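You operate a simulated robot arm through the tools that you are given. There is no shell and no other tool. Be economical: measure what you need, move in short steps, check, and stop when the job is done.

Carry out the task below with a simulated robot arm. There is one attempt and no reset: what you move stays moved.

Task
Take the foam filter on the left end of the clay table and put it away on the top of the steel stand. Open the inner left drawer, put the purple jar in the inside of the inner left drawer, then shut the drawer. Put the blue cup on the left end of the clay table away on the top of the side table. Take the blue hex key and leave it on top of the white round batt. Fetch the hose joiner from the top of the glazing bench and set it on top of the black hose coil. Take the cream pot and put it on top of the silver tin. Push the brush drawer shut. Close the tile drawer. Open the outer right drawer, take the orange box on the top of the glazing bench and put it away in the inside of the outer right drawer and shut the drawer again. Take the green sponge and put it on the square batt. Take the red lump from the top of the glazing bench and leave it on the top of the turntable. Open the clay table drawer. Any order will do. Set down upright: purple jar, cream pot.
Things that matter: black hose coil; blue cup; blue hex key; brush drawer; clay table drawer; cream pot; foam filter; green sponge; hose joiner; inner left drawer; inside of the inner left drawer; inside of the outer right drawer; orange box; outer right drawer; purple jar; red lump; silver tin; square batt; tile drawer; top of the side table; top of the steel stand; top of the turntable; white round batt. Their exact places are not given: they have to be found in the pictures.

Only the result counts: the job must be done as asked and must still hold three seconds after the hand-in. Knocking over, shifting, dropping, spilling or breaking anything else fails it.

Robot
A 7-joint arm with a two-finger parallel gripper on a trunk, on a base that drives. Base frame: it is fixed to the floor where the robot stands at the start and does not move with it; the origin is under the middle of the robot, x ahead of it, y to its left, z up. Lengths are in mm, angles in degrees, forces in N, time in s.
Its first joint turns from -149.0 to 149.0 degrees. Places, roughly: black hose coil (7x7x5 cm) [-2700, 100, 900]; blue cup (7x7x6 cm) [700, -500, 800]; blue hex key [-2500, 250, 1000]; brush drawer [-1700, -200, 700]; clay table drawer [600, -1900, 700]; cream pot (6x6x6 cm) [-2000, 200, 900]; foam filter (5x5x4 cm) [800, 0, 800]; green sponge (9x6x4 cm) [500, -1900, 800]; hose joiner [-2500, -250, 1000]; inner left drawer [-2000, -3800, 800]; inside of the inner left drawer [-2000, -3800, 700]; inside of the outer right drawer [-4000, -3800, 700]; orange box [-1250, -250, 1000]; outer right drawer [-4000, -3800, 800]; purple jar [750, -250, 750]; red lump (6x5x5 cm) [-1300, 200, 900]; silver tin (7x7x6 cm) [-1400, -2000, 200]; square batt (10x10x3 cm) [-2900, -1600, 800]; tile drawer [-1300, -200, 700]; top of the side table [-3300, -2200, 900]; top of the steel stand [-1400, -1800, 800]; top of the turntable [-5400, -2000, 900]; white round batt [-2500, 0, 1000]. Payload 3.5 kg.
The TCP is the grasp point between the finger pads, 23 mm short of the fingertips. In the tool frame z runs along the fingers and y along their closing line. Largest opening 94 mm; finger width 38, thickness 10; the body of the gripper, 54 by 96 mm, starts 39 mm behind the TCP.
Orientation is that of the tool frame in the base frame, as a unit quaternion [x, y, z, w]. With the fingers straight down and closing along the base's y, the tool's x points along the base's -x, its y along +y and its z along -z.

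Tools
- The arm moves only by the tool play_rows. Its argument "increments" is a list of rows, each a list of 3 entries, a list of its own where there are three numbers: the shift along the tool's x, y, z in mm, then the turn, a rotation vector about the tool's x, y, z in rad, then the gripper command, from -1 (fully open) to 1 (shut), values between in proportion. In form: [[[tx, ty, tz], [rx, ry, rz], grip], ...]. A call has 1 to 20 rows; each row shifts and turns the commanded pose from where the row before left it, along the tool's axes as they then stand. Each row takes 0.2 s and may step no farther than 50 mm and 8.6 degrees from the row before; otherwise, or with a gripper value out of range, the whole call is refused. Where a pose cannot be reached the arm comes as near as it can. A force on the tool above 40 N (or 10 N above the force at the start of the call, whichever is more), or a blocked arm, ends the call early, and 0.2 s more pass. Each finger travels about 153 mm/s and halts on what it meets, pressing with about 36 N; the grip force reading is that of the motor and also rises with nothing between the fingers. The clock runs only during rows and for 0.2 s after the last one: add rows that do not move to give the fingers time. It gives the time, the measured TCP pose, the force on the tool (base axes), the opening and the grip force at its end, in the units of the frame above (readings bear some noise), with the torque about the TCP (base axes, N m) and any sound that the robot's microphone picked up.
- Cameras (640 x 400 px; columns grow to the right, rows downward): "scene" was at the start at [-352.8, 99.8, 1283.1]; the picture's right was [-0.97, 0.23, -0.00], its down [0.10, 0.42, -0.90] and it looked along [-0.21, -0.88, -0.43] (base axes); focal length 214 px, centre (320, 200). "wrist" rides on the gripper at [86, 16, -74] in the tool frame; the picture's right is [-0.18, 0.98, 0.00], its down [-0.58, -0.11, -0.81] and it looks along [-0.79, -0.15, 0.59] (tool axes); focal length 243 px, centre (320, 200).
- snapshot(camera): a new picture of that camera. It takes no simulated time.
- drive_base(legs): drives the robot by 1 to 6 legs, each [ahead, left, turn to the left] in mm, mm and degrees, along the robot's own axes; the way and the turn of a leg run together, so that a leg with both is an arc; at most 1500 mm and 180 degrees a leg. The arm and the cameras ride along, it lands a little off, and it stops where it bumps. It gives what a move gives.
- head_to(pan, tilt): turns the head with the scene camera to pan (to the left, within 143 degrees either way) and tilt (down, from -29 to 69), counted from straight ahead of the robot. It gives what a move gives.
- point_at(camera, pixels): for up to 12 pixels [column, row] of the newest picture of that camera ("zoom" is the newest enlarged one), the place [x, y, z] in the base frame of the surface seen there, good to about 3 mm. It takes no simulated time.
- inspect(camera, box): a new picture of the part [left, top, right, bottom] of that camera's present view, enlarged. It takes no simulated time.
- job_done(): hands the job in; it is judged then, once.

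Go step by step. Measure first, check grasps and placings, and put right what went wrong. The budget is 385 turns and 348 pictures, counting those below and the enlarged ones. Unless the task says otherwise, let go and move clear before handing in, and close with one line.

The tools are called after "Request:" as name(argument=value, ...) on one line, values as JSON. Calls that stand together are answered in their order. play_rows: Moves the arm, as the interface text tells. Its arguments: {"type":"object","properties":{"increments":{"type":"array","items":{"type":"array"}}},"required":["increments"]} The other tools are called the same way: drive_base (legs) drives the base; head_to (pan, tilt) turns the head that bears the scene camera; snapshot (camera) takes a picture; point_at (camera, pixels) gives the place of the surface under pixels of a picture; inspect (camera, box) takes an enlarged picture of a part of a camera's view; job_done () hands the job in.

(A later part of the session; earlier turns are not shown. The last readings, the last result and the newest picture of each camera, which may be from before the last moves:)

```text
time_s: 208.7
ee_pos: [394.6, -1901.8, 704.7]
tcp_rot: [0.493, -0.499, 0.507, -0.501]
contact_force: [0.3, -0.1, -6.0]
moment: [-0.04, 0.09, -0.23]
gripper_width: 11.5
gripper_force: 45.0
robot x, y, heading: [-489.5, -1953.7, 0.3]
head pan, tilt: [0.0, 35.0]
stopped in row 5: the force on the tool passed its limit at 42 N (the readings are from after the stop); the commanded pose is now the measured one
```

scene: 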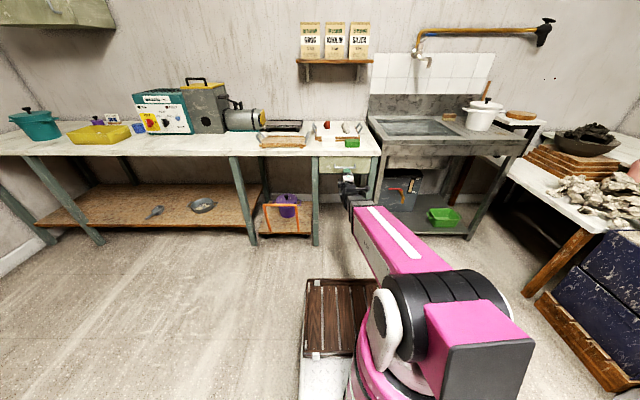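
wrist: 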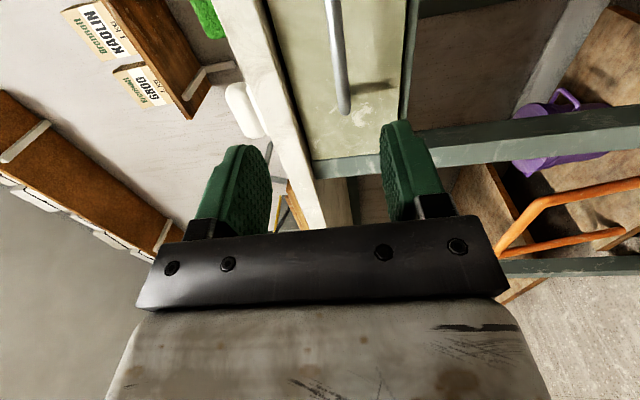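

Gripped (11.5 mm). Pull it open.

Request:
play_rows(increments=[[[0, 0, -12], [0, 0, 0], 1], [[0, 0, -20], [0, 0, 0], 1], [[0, 0, -20], [0, 0, 0], 1], [[0, 0, -20], [0, 0, 0], 1], [[0, 0, -20], [0, 0, 0], 1], [[0, 0, -20], [0, 0, 0], 1], [[0, 0, -20], [0, 0, 0], 1], [[0, 0, -20], [0, 0, 0], 1], [[0, 0, -20], [0, 0, 0], 1], [[0, 0, -20], [0, 0, 0], 1], [[0, 0, -20], [0, 0, 0], 1]])

Request:
snapshot(camera="scene")

```text
time_s: 210.6
ee_pos: [229.2, -1901.6, 704.2]
tcp_rot: [0.489, -0.498, 0.51, -0.502]
contact_force: [-0.2, -3.3, 1.0]
moment: [-0.29, 0.03, 0.61]
gripper_width: 11.8
gripper_force: 44.6
robot x, y, heading: [-488.1, -1955.7, 0.1]
head pan, tilt: [0.0, 35.0]
stopped in row 9: the force on the tool passed its limit at 42 N (the readings are from after the stop); the commanded pose is now the measured one
```

```text
247 pictures are left
```

scene: 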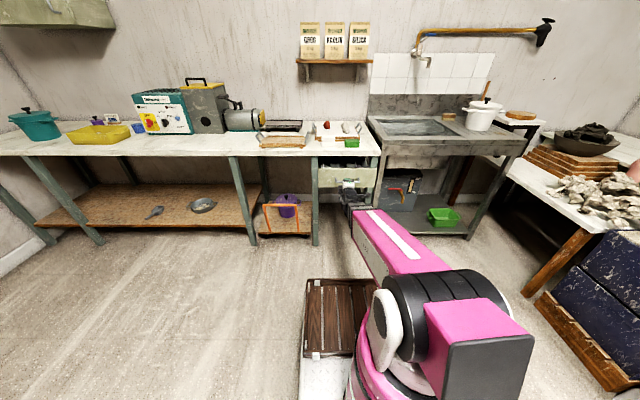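

Open 165 mm; try for the end stop.

Request:
play_rows(increments=[[[0, 0, -10], [0, 0, 0], 1], [[0, 0, -10], [0, 0, 0], 1], [[0, 0, -10], [0, 0, 0], 1], [[0, 0, -10], [0, 0, 0], 1]])

Request:
play_rows(increments=[[[0, 0, -10], [0, 0, 0], 1], [[0, 0, -10], [0, 0, 0], 1], [[0, 0, -10], [0, 0, 0], 1], [[0, 0, -10], [0, 0, 0], 1]])

```text
time_s: 211.6
ee_pos: [185.7, -1900.6, 704.9]
tcp_rot: [0.489, -0.498, 0.51, -0.503]
contact_force: [-1.1, -1.2, 15.2]
moment: [-0.31, -0.12, -0.83]
gripper_width: 11.8
gripper_force: 45.2
robot x, y, heading: [-487.8, -1953.5, 0.3]
head pan, tilt: [0.0, 35.0]
```

```text
time_s: 212.6
ee_pos: [147.4, -1901.8, 704.0]
tcp_rot: [0.486, -0.497, 0.512, -0.504]
contact_force: [-0.8, -22.0, 23.4]
moment: [-0.45, -0.18, -0.8]
gripper_width: 11.6
gripper_force: 44.9
robot x, y, heading: [-486.8, -1959.3, -0.0]
head pan, tilt: [0.0, 35.0]
```

It still moves (250 mm). A bit more, gently.

Request:
play_rows(increments=[[[0, 0, -10], [0, 0, 0], 1], [[0, 0, -10], [0, 0, 0], 1], [[0, 0, -10], [0, 0, 0], 1], [[0, 0, -10], [0, 0, 0], 1]])

Request:
snapshot(camera="scene")

Request:
inspect(camera="scene", box=[280, 100, 420, 220])

```text
time_s: 213.2
ee_pos: [132.6, -1902.4, 703.6]
tcp_rot: [0.485, -0.498, 0.513, -0.503]
contact_force: [-0.9, -5.5, 2.1]
moment: [-0.29, 0.07, 0.21]
gripper_width: 11.6
gripper_force: 44.7
robot x, y, heading: [-488.9, -1955.0, 0.2]
head pan, tilt: [0.0, 35.0]
stopped in row 2: the force on the tool passed its limit at 44 N (the readings are from after the stop); the commanded pose is now the measured one
```

```text
246 pictures are left
```

scene: 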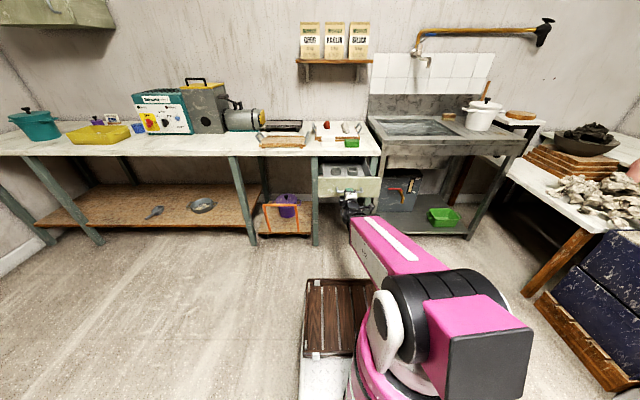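

```text
3.33 times, centred on (350, 160) of scene
```

zoom: 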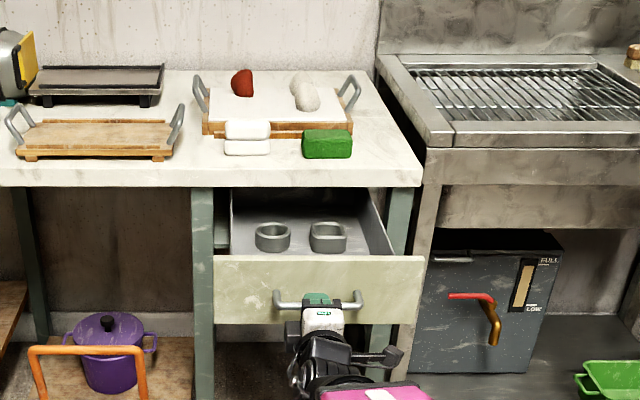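

The clay drawer is open ~260 mm. Release, back off, raise and turn the tool down for the sponge.

Request:
play_rows(increments=[[[0, 0, 0], [0, 0, 0], 0.4], [[0, 0, 0], [0, 0, 0], -0.3], [[0, 0, 0], [0, 0, 0], -0.3], [[0, 0, -35], [0, 0, 0], -0.3], [[0, 0, -35], [0, 0, 0], -0.3], [[0, -45, 0], [0, 0, 0], -0.3], [[0, -45, 0], [0, 0, 0], -0.3], [[0, -45, 0], [0, 0, 0], -0.3], [[0, -45, 10], [0, 0, 0], -0.3], [[0, -40, 20], [0, 0, 0], -0.3], [[0, -40, 30], [0, 0, 0], -0.3], [[0, -30, 40], [0, 0, 0], -0.3], [[0, -30, 40], [0, 0, 0], -1]])

Request:
play_rows(increments=[[[0, 0, 20], [-0.143, 0, 0], -1], [[0, 0, 20], [-0.143, 0, 0], -1], [[0, 0, 20], [-0.143, 0, 0], -1], [[0, -10, 10], [-0.143, 0, 0], -1], [[0, -10, 0], [-0.143, 0, 0], -1], [[0, -10, 0], [-0.143, 0, 0], -1], [[0, -10, 0], [-0.143, 0, 0], -1], [[0, -10, 0], [-0.143, 0, 0], -1], [[0, -10, 0], [-0.143, 0, 0], -1], [[0, -10, 0], [-0.143, 0, 0], -1], [[0, -10, 0], [-0.141, 0, 0], -1]])

Request:
snapshot(camera="scene")

```text
time_s: 214.8
ee_pos: [139.3, -1890.3, 738.7]
tcp_rot: [0.494, -0.503, 0.505, -0.498]
contact_force: [0.7, -8.6, -40.7]
moment: [-0.5, 0.41, 0.51]
gripper_width: 79.0
gripper_force: 20.7
out of reach, approached as far as the arm can: row 4, 5, 6, 7
robot x, y, heading: [-488.5, -1957.0, 0.3]
head pan, tilt: [0.0, 35.0]
stopped in row 7: the force on the tool passed its limit at 66 N (the readings are from after the stop); the commanded pose is now the measured one
```

```text
time_s: 215.4
ee_pos: [171.7, -1888.5, 743.4]
tcp_rot: [0.557, -0.534, 0.461, -0.439]
contact_force: [0.8, -0.9, -15.0]
moment: [0.27, -0.19, -0.02]
gripper_width: 94.4
gripper_force: 0.5
robot x, y, heading: [-488.9, -1957.9, -0.1]
head pan, tilt: [0.0, 35.0]
stopped in row 2: the force on the tool passed its limit at 69 N (the readings are from after the stop); the commanded pose is now the measured one
```

```text
244 pictures are left
```

scene: 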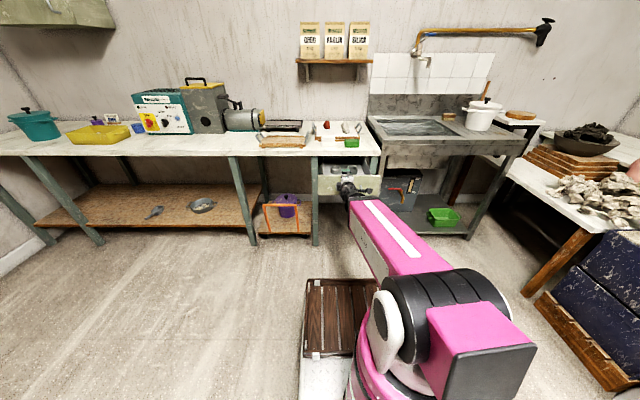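

The arm couldn't retract further, so the fingers stayed at the handle. I'll pull away using the base instead.

Request:
inspect(camera="scene", box=[280, 100, 420, 220])

Request:
snapshot(camera="wrist")

```text
3.33 times, centred on (350, 160) of scene
```

zoom: 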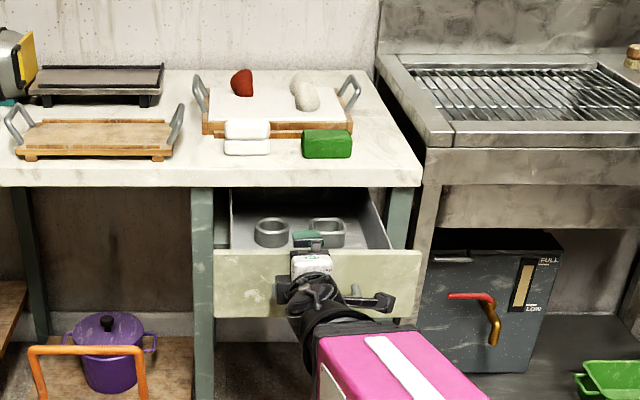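

```text
242 pictures are left
```

wrist: 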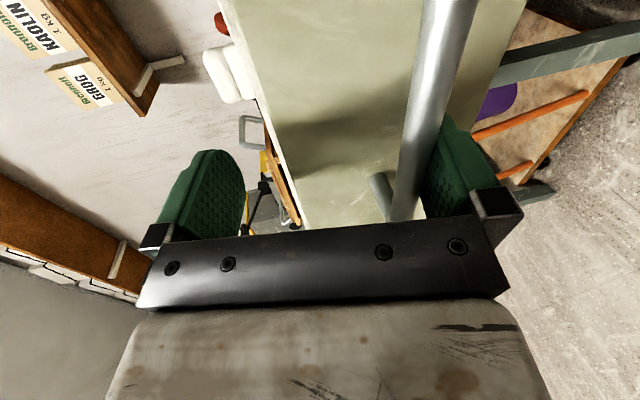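

The lower finger is under the bar, the upper above the panel top. Driving back 110 frees it.

Request:
drive_base(legs=[[-110, 0, 0]])

Request:
snapshot(camera="wrist")

Request:
point_at(camera="wrist", pixels=[[340, 60], [345, 120]])

```text
time_s: 216.6
ee_pos: [60.6, -1888.1, 745.4]
tcp_rot: [0.556, -0.532, 0.462, -0.441]
contact_force: [0.7, 0.4, -0.4]
moment: [0.01, -0.01, -0.01]
gripper_width: 94.4
gripper_force: 0.1
robot x, y, heading: [-598.3, -1953.8, 0.4]
head pan, tilt: [0.0, 35.0]
```

```text
241 pictures are left
```

wrist: 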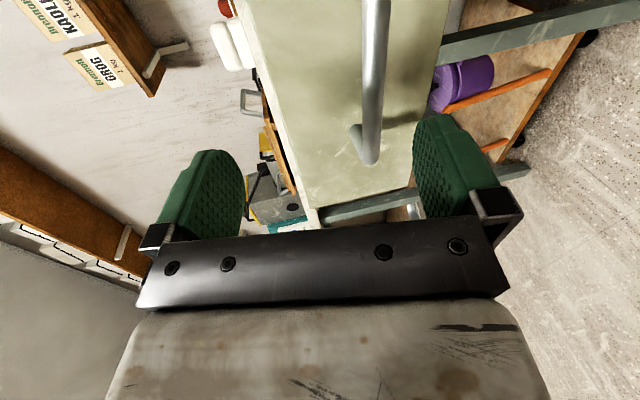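

```text
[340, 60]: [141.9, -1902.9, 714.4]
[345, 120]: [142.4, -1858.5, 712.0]
```

Free now. Raise first, then rotate the tool down.

Request:
play_rows(increments=[[[0, -41, 10], [0, 0, 0], -1], [[0, -41, 10], [0, 0, 0], -1], [[0, -41, 10], [0, 0, 0], -1], [[0, -41, 10], [0, 0, 0], -1], [[0, -41, 10], [0, 0, 0], -1], [[0, -41, 10], [0, 0, 0], -1], [[0, 0, 0], [-0.139, 0, 0], -1], [[0, 0, 0], [-0.139, 0, 0], -1], [[0, 0, 0], [-0.139, 0, 0], -1], [[0, 0, 0], [-0.139, 0, 0], -1], [[0, 0, 0], [-0.139, 0, 0], -1], [[0, 0, 0], [-0.139, 0, 0], -1], [[0, 0, 0], [-0.139, 0, 0], -1], [[0, 0, 0], [-0.139, 0, 0], -1], [[0, 0, 0], [-0.139, 0, 0], -1], [[0, 0, 0], [-0.139, 0, 0], -1]])

Request:
snapshot(camera="wrist")

```text
time_s: 220.0
ee_pos: [168.0, -1877.2, 975.1]
tcp_rot: [0.709, -0.705, 0.012, 0.02]
contact_force: [0.1, -0.1, 0.3]
moment: [0.02, 0.0, -0.01]
gripper_width: 94.1
gripper_force: 0.0
robot x, y, heading: [-599.6, -1952.7, 0.1]
head pan, tilt: [0.0, 35.0]
```

```text
240 pictures are left
```

wrist: 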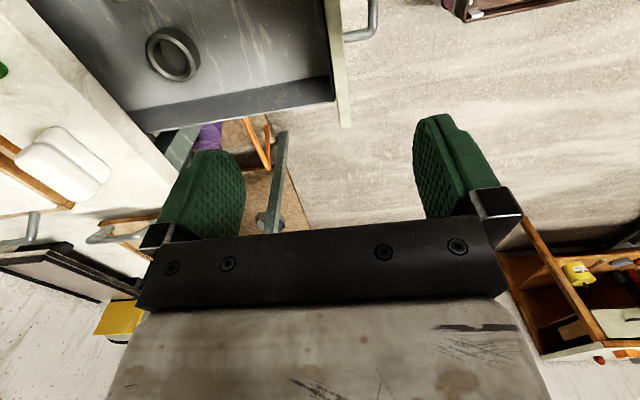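

Tool is down. Measure the sponge from the scene camera.

Request:
inspect(camera="scene", box=[280, 90, 420, 190])

Request:
point_at(camera="scene", pixels=[[352, 140]])

```text
4.00 times, centred on (350, 140) of scene
```

zoom: 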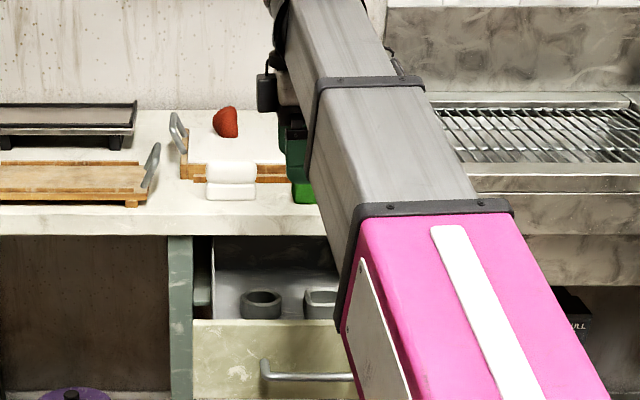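

```text
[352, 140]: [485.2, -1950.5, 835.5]
```

Sponge top is at about (485,-1950,835). Drive 240 ahead and look with the wrist camera.

Request:
drive_base(legs=[[240, 0, 0]])

Request:
play_rows(increments=[[[20, -10, 0], [0, 0, 0], -1], [[45, 0, 0], [0, 0, 0], -1], [[45, 0, 0], [0, 0, 0], -1], [[45, 0, 0], [0, 0, 0], -1]])

Request:
snapshot(camera="wrist")

```text
time_s: 221.7
ee_pos: [405.0, -1877.2, 974.4]
tcp_rot: [0.708, -0.706, 0.012, 0.019]
contact_force: [0.9, 0.8, -0.4]
moment: [0.01, -0.03, -0.03]
gripper_width: 94.2
gripper_force: 0.1
robot x, y, heading: [-357.7, -1953.5, 0.2]
head pan, tilt: [0.0, 35.0]
```

```text
time_s: 222.7
ee_pos: [417.4, -2034.0, 980.5]
tcp_rot: [0.709, -0.705, 0.014, 0.019]
contact_force: [0.2, -0.7, 0.0]
moment: [0.0, -0.02, 0.0]
gripper_width: 93.9
gripper_force: 0.1
robot x, y, heading: [-358.3, -1957.5, 0.1]
head pan, tilt: [0.0, 35.0]
```

```text
238 pictures are left
```

wrist: 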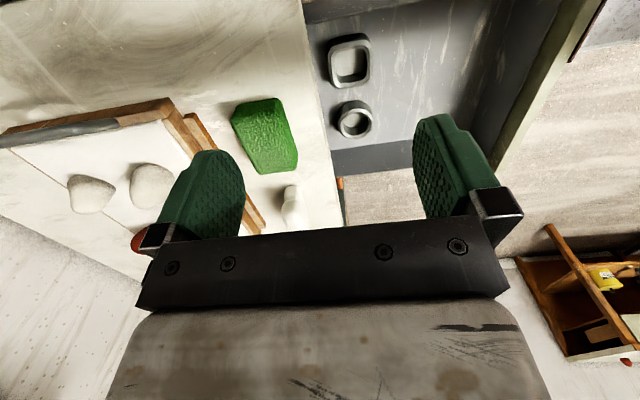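

Request:
point_at(camera="wrist", pixels=[[262, 135], [235, 120], [240, 105], [278, 102], [298, 155], [265, 170], [285, 130], [245, 140], [300, 185], [180, 130], [320, 150]])

```text
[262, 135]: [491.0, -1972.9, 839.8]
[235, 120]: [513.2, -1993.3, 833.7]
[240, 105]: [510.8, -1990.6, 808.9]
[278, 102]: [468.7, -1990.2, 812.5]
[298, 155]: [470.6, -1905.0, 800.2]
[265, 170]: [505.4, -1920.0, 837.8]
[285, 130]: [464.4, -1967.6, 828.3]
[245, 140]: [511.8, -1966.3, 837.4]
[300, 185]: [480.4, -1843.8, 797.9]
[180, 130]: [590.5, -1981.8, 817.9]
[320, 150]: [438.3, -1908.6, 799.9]
```

Sponge centre ≈(489,-1954), top 838, 52 mm wide along x. Go above, descend to z 832, grip.

Request:
play_rows(increments=[[[-27, -24, 0], [0, -0.047, 0], -0.7], [[-27, -24, 0], [0, 0, 0], -0.7], [[-26, -24, 0], [0, 0, 0], -0.7], [[0, 0, 40], [0, 0, 0], -0.7], [[0, 0, 40], [0, 0, 0], -0.7]])

Request:
snapshot(camera="wrist")

```text
time_s: 223.9
ee_pos: [487.4, -1952.9, 898.0]
tcp_rot: [0.708, -0.706, -0.003, 0.003]
contact_force: [0.2, 0.2, -0.3]
moment: [-0.03, 0.01, 0.01]
gripper_width: 79.7
gripper_force: 0.1
robot x, y, heading: [-358.6, -1957.0, -0.1]
head pan, tilt: [0.0, 35.0]
```

```text
237 pictures are left
```

wrist: 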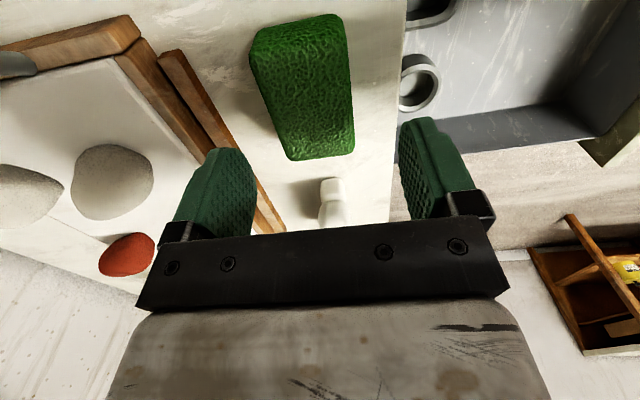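

Request:
point_at(camera="wrist", pixels=[[175, 60], [215, 140], [300, 60], [262, 60], [346, 60], [335, 190], [325, 158], [300, 18]])

```text
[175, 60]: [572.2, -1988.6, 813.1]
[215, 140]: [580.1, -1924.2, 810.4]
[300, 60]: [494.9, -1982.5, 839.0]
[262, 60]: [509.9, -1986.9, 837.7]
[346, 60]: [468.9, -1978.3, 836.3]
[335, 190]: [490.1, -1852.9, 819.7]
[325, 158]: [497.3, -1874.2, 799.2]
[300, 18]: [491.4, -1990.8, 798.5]
```

Clear. Descend 65 and grip.

Request:
play_rows(increments=[[[0, -2, 35], [0, 0, 0], -0.7], [[0, 0, 30], [0, 0, 0], -0.7], [[0, 0, 0], [0, 0, 0], 0.2], [[0, 0, 0], [0, 0, 0], 1], [[0, 0, 0], [0, 0, 0], 1], [[0, 0, -30], [0, 0, 0], 1], [[0, 0, -40], [0, 0, 0], 1], [[0, 0, -40], [0, 0, 0], 1], [[0, 0, -40], [0, 0, 0], 1], [[0, 0, -40], [0, 0, 0], 1]])

Request:
snapshot(camera="wrist")

```text
time_s: 226.1
ee_pos: [490.0, -1953.7, 1025.0]
tcp_rot: [0.708, -0.706, -0.004, 0.003]
contact_force: [0.1, 0.6, -0.4]
moment: [0.0, 0.0, 0.02]
gripper_width: 53.7
gripper_force: 36.2
robot x, y, heading: [-357.8, -1955.9, 0.2]
head pan, tilt: [0.0, 35.0]
```

```text
236 pictures are left
```

wrist: 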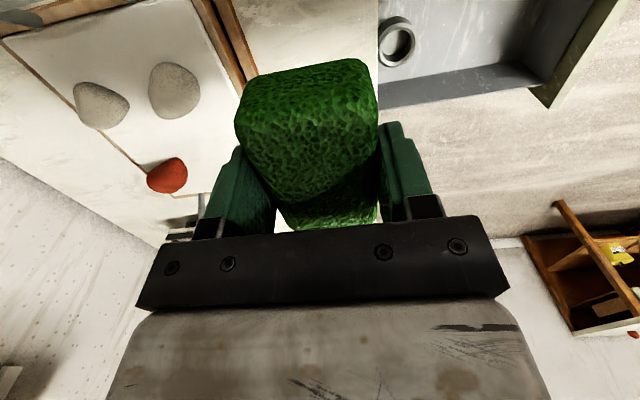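

Sponge held (53.7 mm). Drive back, over to the north corridor, turn to face west.

Request:
drive_base(legs=[[-300, 0, 0], [0, 1000, 0], [0, 0, 180], [850, 0, 0]])

Request:
head_to(pan=20, tilt=30)

Request:
snapshot(camera="scene")

```text
time_s: 244.5
ee_pos: [-2373.9, -930.3, 1023.8]
tcp_rot: [0.71, 0.704, 0.002, 0.003]
contact_force: [0.3, -0.3, -0.9]
moment: [-0.01, -0.01, -0.01]
gripper_width: 53.8
gripper_force: 35.9
robot x, y, heading: [-1526.1, -939.8, 179.5]
head pan, tilt: [0.0, 35.0]
```

```text
time_s: 245.4
ee_pos: [-2373.4, -930.5, 1024.8]
tcp_rot: [0.71, 0.704, 0.002, 0.002]
contact_force: [0.3, -0.5, 0.0]
moment: [-0.01, 0.0, -0.02]
gripper_width: 53.9
gripper_force: 36.2
robot x, y, heading: [-1525.8, -940.7, 179.4]
head pan, tilt: [20.0, 30.0]
```

```text
235 pictures are left
```

scene: 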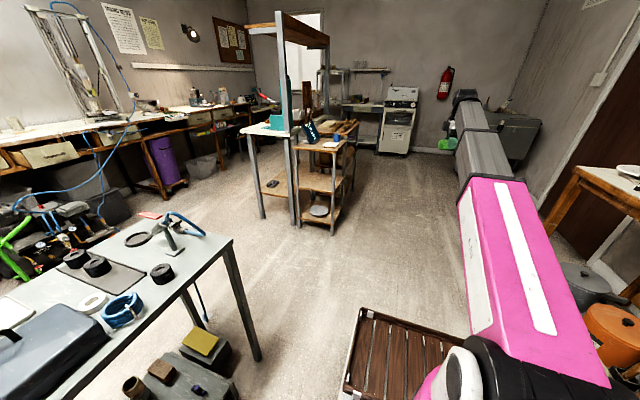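

Request:
inspect(camera="scene", box=[230, 90, 390, 240])

Request:
point_at(camera="zoom", pixels=[[270, 145], [300, 140], [340, 150], [360, 100], [330, 115], [420, 110], [280, 150], [310, 120], [240, 110], [390, 145], [430, 130], [340, 330]])

```text
2.67 times, centred on (310, 165) of scene
```

zoom: 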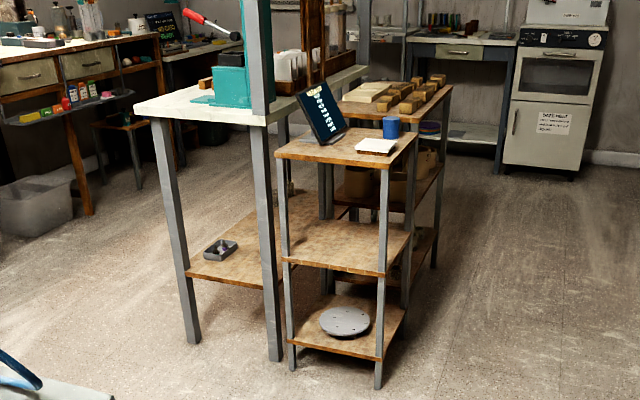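

```text
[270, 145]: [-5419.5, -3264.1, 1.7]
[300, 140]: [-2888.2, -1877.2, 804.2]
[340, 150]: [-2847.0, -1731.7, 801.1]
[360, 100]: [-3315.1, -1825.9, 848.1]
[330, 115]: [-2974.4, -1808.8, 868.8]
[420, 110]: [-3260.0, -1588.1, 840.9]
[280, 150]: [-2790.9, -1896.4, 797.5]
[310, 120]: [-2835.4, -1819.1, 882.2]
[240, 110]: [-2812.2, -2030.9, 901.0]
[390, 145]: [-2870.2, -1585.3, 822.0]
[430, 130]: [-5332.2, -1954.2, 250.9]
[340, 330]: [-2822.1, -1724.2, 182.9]
```

The square batt is the white tile near zoom (375,147) on the small rack, next to a blue cup. I'll approach it from the north.

Request:
drive_base(legs=[[374, 0, 0], [0, 0, 90.5], [-100, -700, 0]])

Request:
head_to(pan=-20, tilt=35)

Request:
snapshot(camera="scene")

```text
time_s: 255.2
ee_pos: [-2527.5, -1732.5, 1025.4]
tcp_rot: [-0.042, 0.999, 0.005, 0.0]
contact_force: [0.4, 0.7, 0.3]
moment: [-0.03, 0.01, 0.01]
gripper_width: 53.8
gripper_force: 35.6
robot x, y, heading: [-2595.4, -886.9, -85.3]
head pan, tilt: [20.0, 30.0]
```

```text
time_s: 256.2
ee_pos: [-2527.4, -1733.2, 1024.2]
tcp_rot: [-0.043, 0.999, 0.003, 0.001]
contact_force: [-0.5, 0.0, -1.0]
moment: [-0.04, 0.05, 0.01]
gripper_width: 53.7
gripper_force: 36.1
robot x, y, heading: [-2599.6, -887.0, -84.9]
head pan, tilt: [-20.0, 35.0]
```

```text
233 pictures are left
```

scene: 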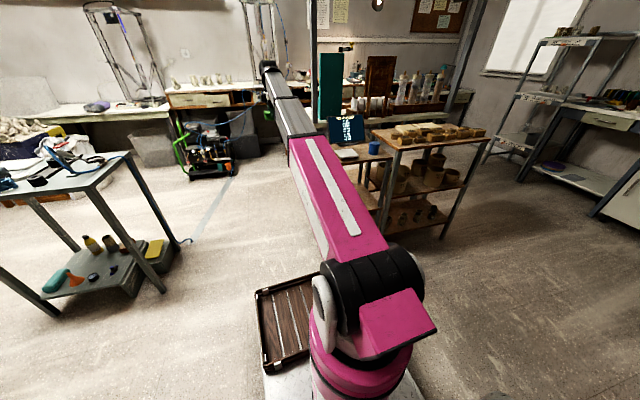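

Request:
inspect(camera="scene", box=[310, 110, 410, 180])

Request:
point_at(camera="zoom", pixels=[[230, 290], [180, 270], [215, 255], [270, 275], [240, 310], [400, 240], [430, 250], [230, 200], [200, 310], [340, 320], [280, 310]])

```text
5.71 times, centred on (360, 145) of scene
```

zoom: 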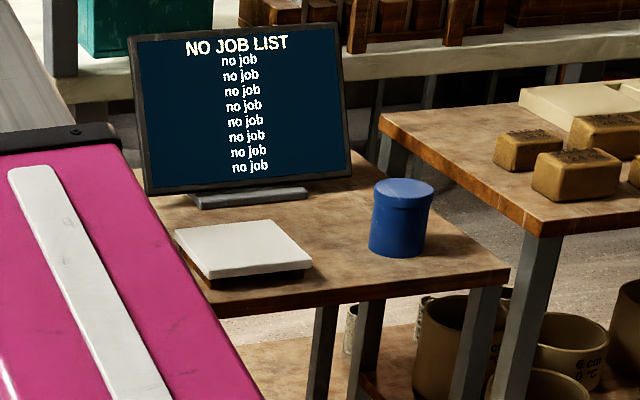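

```text
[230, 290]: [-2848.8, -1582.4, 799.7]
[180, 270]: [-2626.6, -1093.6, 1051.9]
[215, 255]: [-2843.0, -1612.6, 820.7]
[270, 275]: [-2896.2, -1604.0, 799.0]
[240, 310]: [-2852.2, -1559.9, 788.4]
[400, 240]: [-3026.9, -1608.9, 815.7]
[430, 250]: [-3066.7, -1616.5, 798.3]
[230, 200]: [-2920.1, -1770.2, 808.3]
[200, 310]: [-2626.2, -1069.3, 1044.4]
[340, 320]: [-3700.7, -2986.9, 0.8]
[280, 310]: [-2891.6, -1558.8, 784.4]
```

Request:
point_at(camera="zoom", pixels=[[180, 234], [265, 222], [308, 262], [214, 276], [243, 248], [270, 192], [200, 200]])

```text
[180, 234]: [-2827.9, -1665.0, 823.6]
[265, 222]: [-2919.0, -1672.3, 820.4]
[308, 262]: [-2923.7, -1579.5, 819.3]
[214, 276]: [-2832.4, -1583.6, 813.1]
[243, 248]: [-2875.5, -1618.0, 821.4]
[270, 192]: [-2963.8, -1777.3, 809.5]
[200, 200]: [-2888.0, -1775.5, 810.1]
```

Batt centre ≈(-2876,-1625), top 822. Align: turn −5°, right 277, back 110.

Request:
drive_base(legs=[[0, 0, -5], [-105, -277, 0]])

Request:
snapshot(camera="wrist")

```text
time_s: 258.8
ee_pos: [-2884.8, -1627.3, 1023.1]
tcp_rot: [0.007, 1.0, 0.004, 0.002]
contact_force: [0.1, -0.6, -0.2]
moment: [-0.02, 0.01, -0.01]
gripper_width: 54.0
gripper_force: 36.1
robot x, y, heading: [-2875.1, -779.1, -90.9]
head pan, tilt: [-20.0, 35.0]
```

```text
231 pictures are left
```

wrist: 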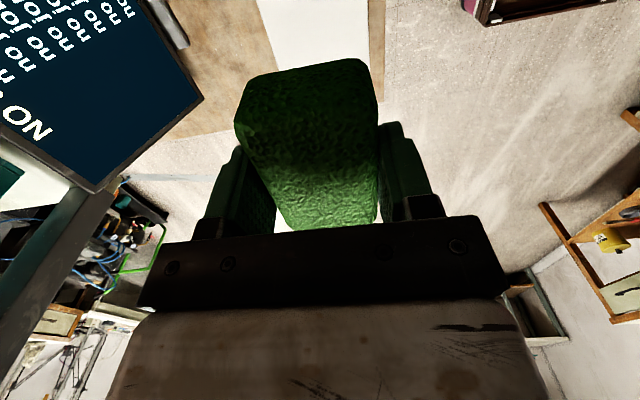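

Descend to the batt with a 9 mm x correction.

Request:
play_rows(increments=[[[-9, 0, 40], [0, 0, 0], 1], [[0, 0, 40], [0, 0, 0], 1], [[0, 0, 40], [0, 0, 0], 1], [[0, 0, 30], [0, 0, 0], 1], [[0, 0, 8], [0, 0, 0], 1]])

Request:
snapshot(camera="wrist")

Request:
inspect(camera="scene", box=[240, 90, 440, 215])

```text
time_s: 259.9
ee_pos: [-2874.0, -1624.4, 863.6]
tcp_rot: [0.006, 1.0, 0.003, 0.001]
contact_force: [-0.3, -0.3, -0.2]
moment: [-0.01, -0.02, 0.0]
gripper_width: 53.9
gripper_force: 35.7
robot x, y, heading: [-2871.1, -779.2, -90.8]
head pan, tilt: [-20.0, 35.0]
```

```text
230 pictures are left
```

wrist: 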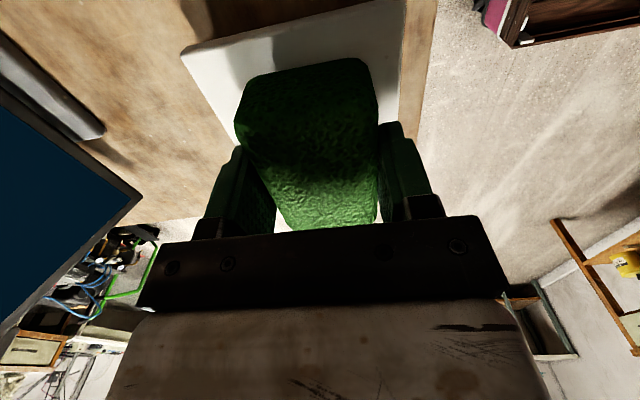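

```text
3.20 times, centred on (340, 152) of scene
```

zoom: 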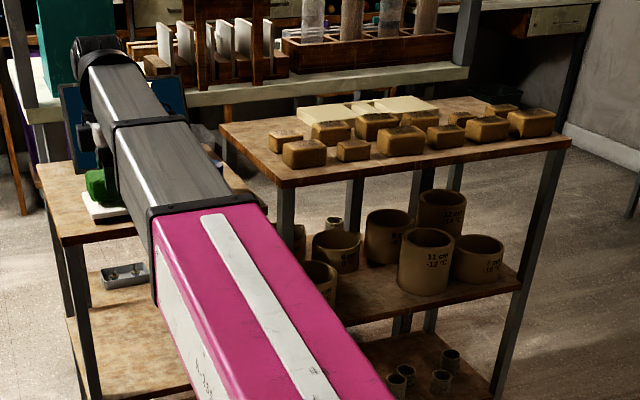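

Nearly down. Lower in small rows until contact.

Request:
play_rows(increments=[[[0, 0, 3], [0, 0, 0], 1], [[0, 0, 3], [0, 0, 0], 1], [[0, 0, 2], [0, 0, 0], 1], [[0, 0, 0], [0, 0, 0], 1]])

```text
time_s: 260.9
ee_pos: [-2874.5, -1625.6, 859.2]
tcp_rot: [0.006, 1.0, 0.004, 0.001]
contact_force: [-0.2, -0.1, -1.0]
moment: [0.01, -0.02, 0.0]
gripper_width: 53.8
gripper_force: 36.1
robot x, y, heading: [-2870.4, -780.3, -90.7]
head pan, tilt: [-20.0, 35.0]
```

Request:
play_rows(increments=[[[0, 0, 3], [0, 0, 0], 1], [[0, 0, 2], [0, 0, 0], 1], [[0, 0, 0], [0, 0, 0], 1]])

```text
time_s: 261.8
ee_pos: [-2873.7, -1627.0, 855.4]
tcp_rot: [0.006, 1.0, 0.002, 0.001]
contact_force: [2.0, 0.1, 27.8]
moment: [-0.38, 0.03, 0.04]
gripper_width: 54.0
gripper_force: 36.7
robot x, y, heading: [-2873.6, -776.0, -90.7]
head pan, tilt: [-20.0, 35.0]
```

Contact. Open to ~74 mm and lift.

Request:
play_rows(increments=[[[0, 0, 0], [0, 0, 0], -0.2], [[0, 0, 0], [0, 0, 0], -0.6], [[0, 0, 0], [0, 0, 0], -0.6], [[0, 0, -30], [0, 0, 0], -0.6], [[0, 0, -45], [0, 0, 0], -0.6], [[0, 0, -45], [0, 0, 0], -0.6], [[0, 0, -45], [0, 0, 0], -0.6], [[0, 0, -30], [0, 0, 0], -0.6]])

Request:
snapshot(camera="wrist")

```text
time_s: 263.6
ee_pos: [-2876.7, -1628.0, 1050.6]
tcp_rot: [0.006, 1.0, 0.004, 0.0]
contact_force: [0.2, -0.3, 0.4]
moment: [0.0, 0.06, 0.01]
gripper_width: 75.2
gripper_force: 0.0
robot x, y, heading: [-2873.0, -777.4, -90.8]
head pan, tilt: [-20.0, 35.0]
```

```text
228 pictures are left
```

wrist: 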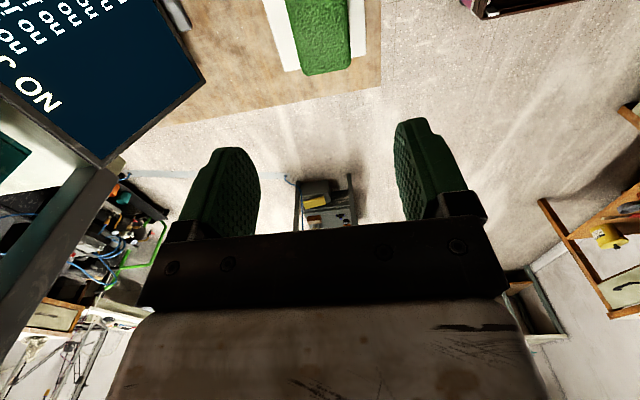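

Sponge sits on the batt. Next the left end of the glazing bench: move east, south a bit, then turn around to face it.

Request:
drive_base(legs=[[0, 260, 0], [170, 0, 0], [0, 0, 180]])

Request:
head_to(pan=0, tilt=35)

Request:
snapshot(camera="scene")

Request:
snapshot(camera="wrist")

```text
time_s: 273.7
ee_pos: [-2552.9, -104.9, 1050.1]
tcp_rot: [0.999, -0.042, -0.002, 0.004]
contact_force: [-0.5, 0.6, -0.4]
moment: [-0.01, 0.0, 0.02]
gripper_width: 75.1
gripper_force: 0.0
robot x, y, heading: [-2620.0, -948.3, 85.1]
head pan, tilt: [-20.0, 35.0]
```

```text
time_s: 274.5
ee_pos: [-2552.1, -107.0, 1048.7]
tcp_rot: [0.999, -0.042, 0.0, 0.003]
contact_force: [0.0, 0.2, 0.2]
moment: [0.03, 0.01, 0.04]
gripper_width: 75.3
gripper_force: 0.0
robot x, y, heading: [-2620.5, -949.9, 85.2]
head pan, tilt: [0.0, 35.0]
```

```text
227 pictures are left
```

scene: 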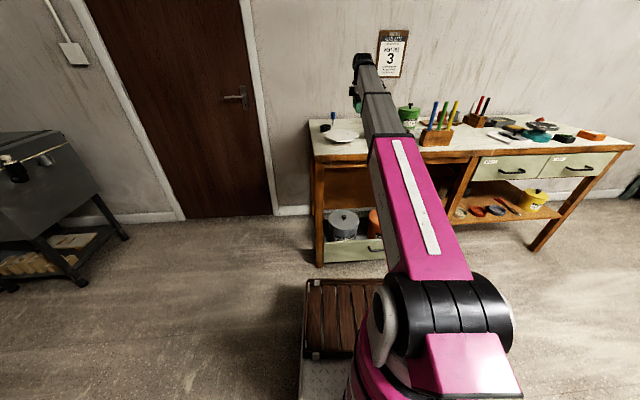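

```text
226 pictures are left
```

wrist: 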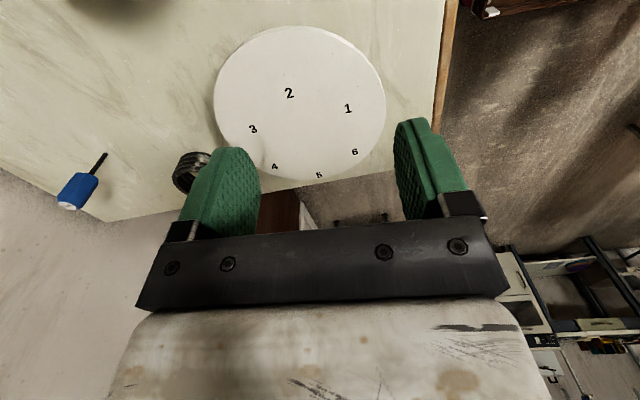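

Wrist view shows the round batt (300,100), coil (193,172) and hex key (80,185) lying on the bench. Measuring.

Request:
inspect(camera="wrist", box=[30, 120, 230, 245])

Request:
point_at(camera="wrist", pixels=[[300, 100], [216, 90], [384, 100], [300, 30], [310, 178], [78, 188], [66, 205], [92, 178], [103, 156], [193, 172], [178, 175], [200, 155]])

```text
3.20 times, centred on (130, 182) of wrist
```

zoom: 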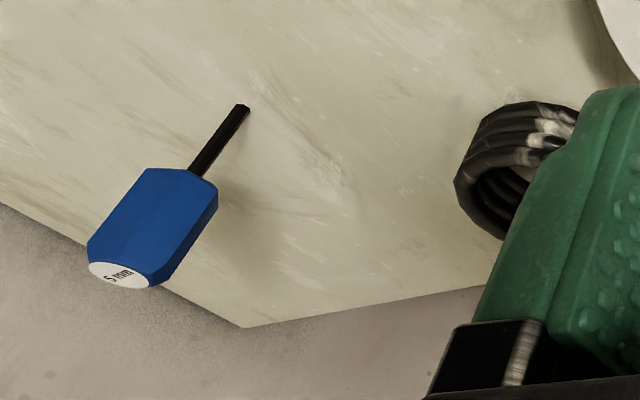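

```text
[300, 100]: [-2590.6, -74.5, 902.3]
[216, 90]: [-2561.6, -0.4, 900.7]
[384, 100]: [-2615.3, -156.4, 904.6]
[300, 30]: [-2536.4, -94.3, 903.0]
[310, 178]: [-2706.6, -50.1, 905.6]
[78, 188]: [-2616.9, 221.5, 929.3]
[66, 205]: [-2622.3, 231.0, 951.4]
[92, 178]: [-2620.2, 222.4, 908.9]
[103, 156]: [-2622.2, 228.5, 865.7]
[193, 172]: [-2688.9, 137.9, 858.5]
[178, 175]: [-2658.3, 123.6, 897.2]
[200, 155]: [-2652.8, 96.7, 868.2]
```

The hex key stands upright on its stem at (-2620,225), handle top ≈955; batt centre ≈(-2600,-75) top 903; coil ≈(-2675,125). I'll position the base at about (-2480,-715) facing the bench.

Request:
drive_base(legs=[[0, 0, 4.8], [0, -140, 0], [230, 0, 0]])

Request:
play_rows(increments=[[[0, 0, 0], [0, 0, -0.14], -0.6], [[0, 0, 0], [0, 0, -0.14], -0.6], [[0, 0, 0], [0, 0, -0.14], -0.6], [[0, 0, 0], [0, 0, -0.14], -0.6], [[0, 0, 0], [0, 0, -0.14], -0.6], [[0, 0, 0], [0, 0, -0.14], -0.6], [[0, 0, 0], [0, 0, -0.14], -0.6], [[0, 0, 0], [0, 0, -0.14], -0.6], [[0, 0, 0], [0, 0, -0.14], -0.6]])

Request:
snapshot(camera="wrist")

Request:
snapshot(camera="scene")

```text
time_s: 277.6
ee_pos: [-2482.1, 128.8, 1049.6]
tcp_rot: [1.0, 0.002, -0.001, 0.003]
contact_force: [0.4, 0.1, 0.4]
moment: [-0.02, 0.01, 0.0]
gripper_width: 75.5
gripper_force: 0.0
robot x, y, heading: [-2477.2, -718.7, 90.2]
head pan, tilt: [0.0, 35.0]
```

```text
time_s: 279.6
ee_pos: [-2480.6, 128.9, 1050.8]
tcp_rot: [0.807, 0.591, -0.003, 0.002]
contact_force: [0.5, -0.5, -0.1]
moment: [-0.01, -0.02, 0.03]
gripper_width: 75.1
gripper_force: 0.1
robot x, y, heading: [-2473.9, -722.2, 89.9]
head pan, tilt: [0.0, 35.0]
```

```text
224 pictures are left
```

wrist: 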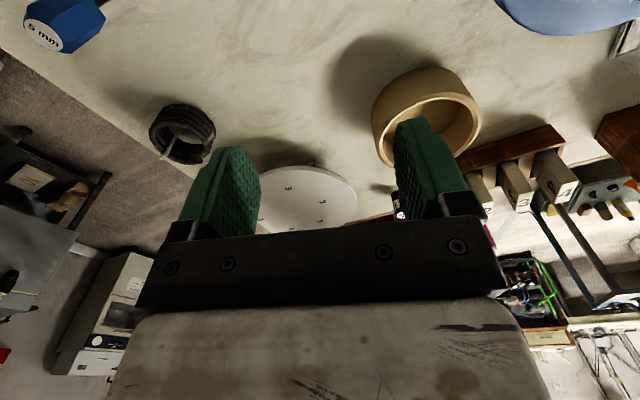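

```text
223 pictures are left
```

scene: 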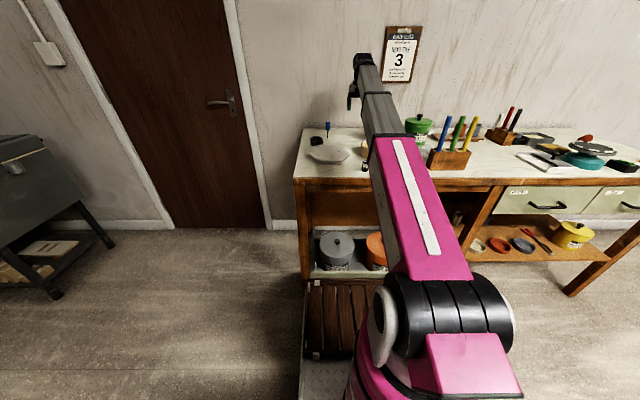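

Request:
point_at(camera="wrist", pixels=[[45, 35], [70, 15], [95, 20], [60, 48], [40, 8], [195, 135], [170, 115], [185, 145], [310, 200], [400, 200]])

Request:
inspect(camera="wrist", box=[0, 0, 240, 200])

```text
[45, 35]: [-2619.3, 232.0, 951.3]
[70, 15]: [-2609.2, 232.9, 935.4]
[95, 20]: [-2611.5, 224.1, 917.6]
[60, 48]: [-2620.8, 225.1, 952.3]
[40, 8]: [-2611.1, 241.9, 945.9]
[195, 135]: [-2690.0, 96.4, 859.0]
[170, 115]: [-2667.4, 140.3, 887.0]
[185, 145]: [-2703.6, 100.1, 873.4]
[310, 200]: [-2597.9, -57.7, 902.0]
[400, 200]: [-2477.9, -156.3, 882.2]
```

```text
2.00 times, centred on (120, 100) of wrist
```

zoom: 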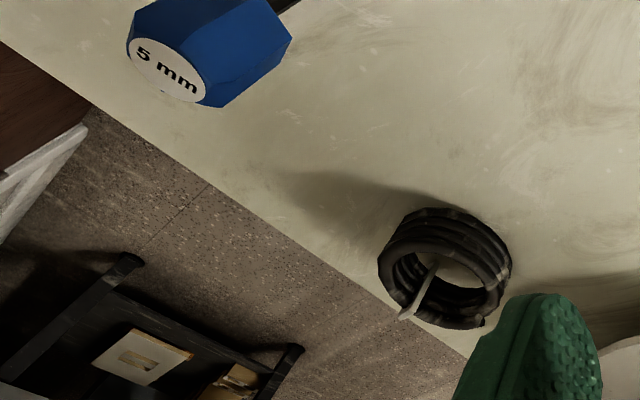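

Key axis ≈(-2619,231). Move above it (r≈960, near the limit).

Request:
play_rows(increments=[[[13.6, -40.5, 10], [0, 0, 0], -0.2], [[13.6, -40.5, 10], [0, 0, 0], -0.2], [[13.6, -40.5, 10], [0, 0, 0], -0.2], [[13.6, -40.5, 10], [0, 0, 0], -0.2]])

Request:
snapshot(camera="wrist")

```text
time_s: 280.6
ee_pos: [-2620.0, 226.4, 1008.3]
tcp_rot: [0.808, 0.589, -0.003, 0.003]
contact_force: [0.0, 0.5, 0.2]
moment: [-0.05, -0.04, -0.04]
gripper_width: 56.6
gripper_force: 0.0
robot x, y, heading: [-2477.1, -721.5, 89.9]
head pan, tilt: [0.0, 35.0]
```

```text
221 pictures are left
```

wrist: 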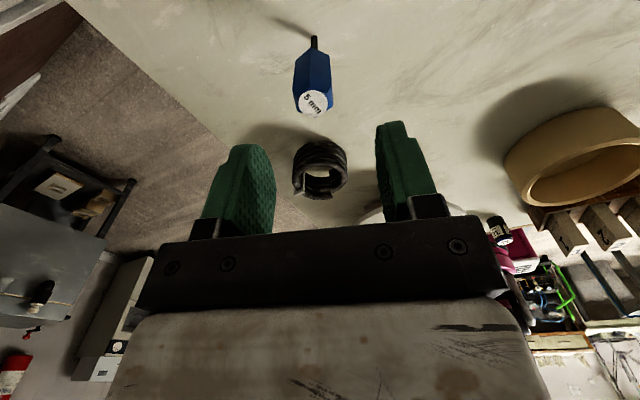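

Request:
point_at(camera="wrist", pixels=[[313, 101], [303, 98], [325, 95], [312, 70], [308, 160], [330, 150], [320, 143], [320, 190]])

```text
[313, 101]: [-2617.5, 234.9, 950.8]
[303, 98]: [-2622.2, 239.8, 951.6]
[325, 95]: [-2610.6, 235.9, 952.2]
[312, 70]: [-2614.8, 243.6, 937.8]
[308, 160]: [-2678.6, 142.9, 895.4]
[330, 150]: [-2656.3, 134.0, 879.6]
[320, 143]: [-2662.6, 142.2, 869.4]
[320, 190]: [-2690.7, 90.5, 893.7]
```

Shift 8 mm and descend 76 to z≈932; then grip.

Request:
play_rows(increments=[[[8, 0, 38], [0, 0, 0], -0.2], [[0, 0, 38], [0, 0, 0], -0.2], [[0, 0, 0], [0, 0, 0], 0.4], [[0, 0, 0], [0, 0, 0], 1], [[0, 0, 0], [0, 0, 0], 1]])

Request:
snapshot(camera="wrist")

```text
time_s: 281.9
ee_pos: [-2615.6, 235.8, 931.7]
tcp_rot: [0.807, 0.59, -0.003, 0.004]
contact_force: [-0.2, 0.0, 0.3]
moment: [-0.02, -0.03, 0.04]
gripper_width: 25.7
gripper_force: 35.6
robot x, y, heading: [-2474.7, -720.1, 90.1]
head pan, tilt: [0.0, 35.0]
```

```text
220 pictures are left
```

wrist: 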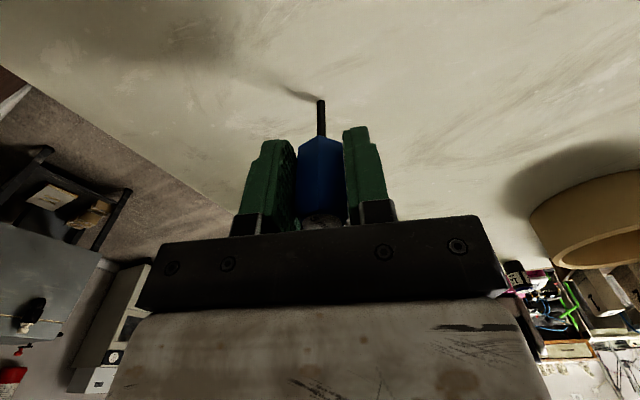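

Gripped (25.7 mm). Lift, drive back 100 and pitch the tool forward while retracting.

Request:
play_rows(increments=[[[0, 0, -20], [0, 0, 0], 1], [[0, 0, -40], [0, 0, 0], 1], [[0, 0, -40], [0, 0, 0], 1], [[0, 0, -30], [0, 0, 0], 1]])

Request:
drive_base(legs=[[-140, 0, 0]])

Request:
play_rows(increments=[[[-30, 0, 0], [0, 0.131, 0], 1], [[-30, 0, 0], [0, 0.131, 0], 1], [[-30, 0, -10], [0, 0.131, 0], 1], [[-20, 0, -20], [0, 0.131, 0], 1], [[0, 0, -20], [0, 0.131, 0], 1], [[0, 0, -20], [0, 0.131, 0], 1], [[0, 0, -20], [0, 0.131, 0], 1], [[0, 0, -20], [0, 0.131, 0], 1], [[0, 0, -10], [0, 0.131, 0], 1], [[0, 0, 0], [0, 0.131, 0], 1], [[0, 0, 0], [0, 0.131, 0], 1], [[0, 0, 0], [0, 0.13, 0], 1]])

Request:
snapshot(camera="wrist")

Request:
snapshot(camera="scene")

```text
time_s: 282.9
ee_pos: [-2617.7, 233.6, 1060.4]
tcp_rot: [0.808, 0.59, -0.003, 0.003]
contact_force: [1.2, 0.8, -1.0]
moment: [0.01, 0.01, 0.02]
gripper_width: 25.8
gripper_force: 35.9
robot x, y, heading: [-2474.4, -720.1, 90.1]
head pan, tilt: [0.0, 35.0]
```

```text
time_s: 284.2
ee_pos: [-2615.1, 98.7, 1060.2]
tcp_rot: [0.809, 0.588, -0.003, 0.004]
contact_force: [0.4, 0.4, -0.9]
moment: [-0.01, 0.01, 0.0]
gripper_width: 25.5
gripper_force: 36.4
robot x, y, heading: [-2474.5, -852.1, 90.0]
head pan, tilt: [0.0, 35.0]
```

```text
time_s: 286.8
ee_pos: [-2669.5, -70.2, 1133.5]
tcp_rot: [0.573, 0.418, 0.57, -0.415]
contact_force: [-0.2, 0.2, -0.6]
moment: [-0.05, 0.02, -0.03]
gripper_width: 25.9
gripper_force: 35.5
robot x, y, heading: [-2474.0, -857.2, 89.9]
head pan, tilt: [0.0, 35.0]
```

```text
219 pictures are left
```

wrist: 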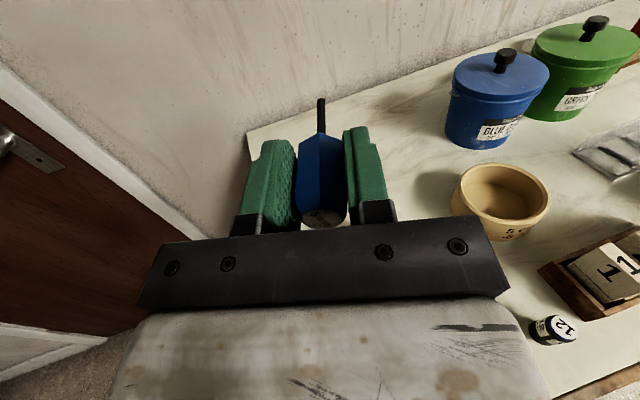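

```text
218 pictures are left
```

scene: 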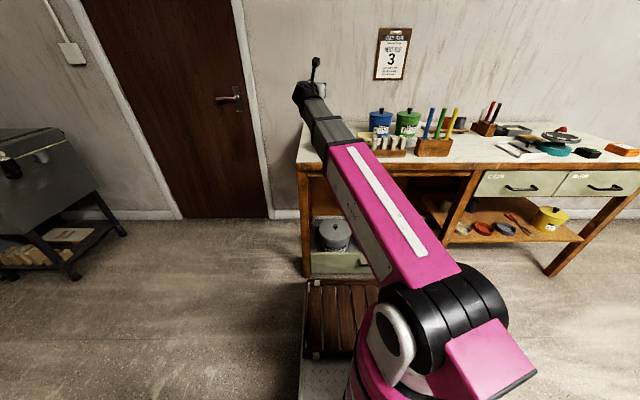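

Key is horizontal. Centre it over the batt, pitch nose-down 12°, and lower most of the way.

Request:
play_rows(increments=[[[0, 22.4, -6], [0, 0, 0], 1], [[0, 22.4, -6], [0, 0, 0], 1], [[0, 0, 0], [0, -0.105, 0], 1], [[0, 0, 0], [0, -0.105, 0], 1], [[-39, 0, 8.3], [0, 0, 0], 1], [[-39, 0, 8.3], [0, 0, 0], 1], [[-39, 0, 8.3], [0, 0, 0], 1], [[-39, 0, 8.3], [0, 0, 0], 1]])

Request:
snapshot(camera="wrist")

Request:
snapshot(camera="scene")

```text
time_s: 288.6
ee_pos: [-2633.6, -93.1, 973.9]
tcp_rot: [0.63, 0.459, 0.507, -0.368]
contact_force: [-0.2, 0.6, -0.4]
moment: [0.03, 0.0, -0.01]
gripper_width: 25.8
gripper_force: 35.9
robot x, y, heading: [-2473.1, -852.1, 90.1]
head pan, tilt: [0.0, 35.0]
```

```text
217 pictures are left
```

wrist: 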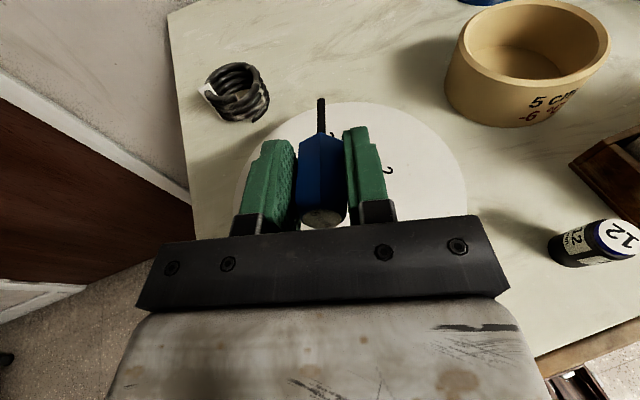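

```text
216 pictures are left
```

scene: 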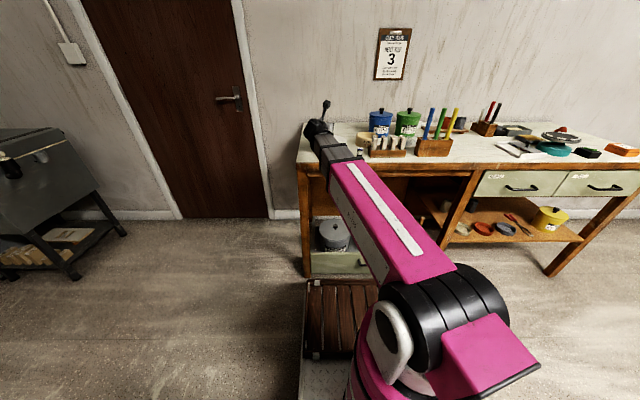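

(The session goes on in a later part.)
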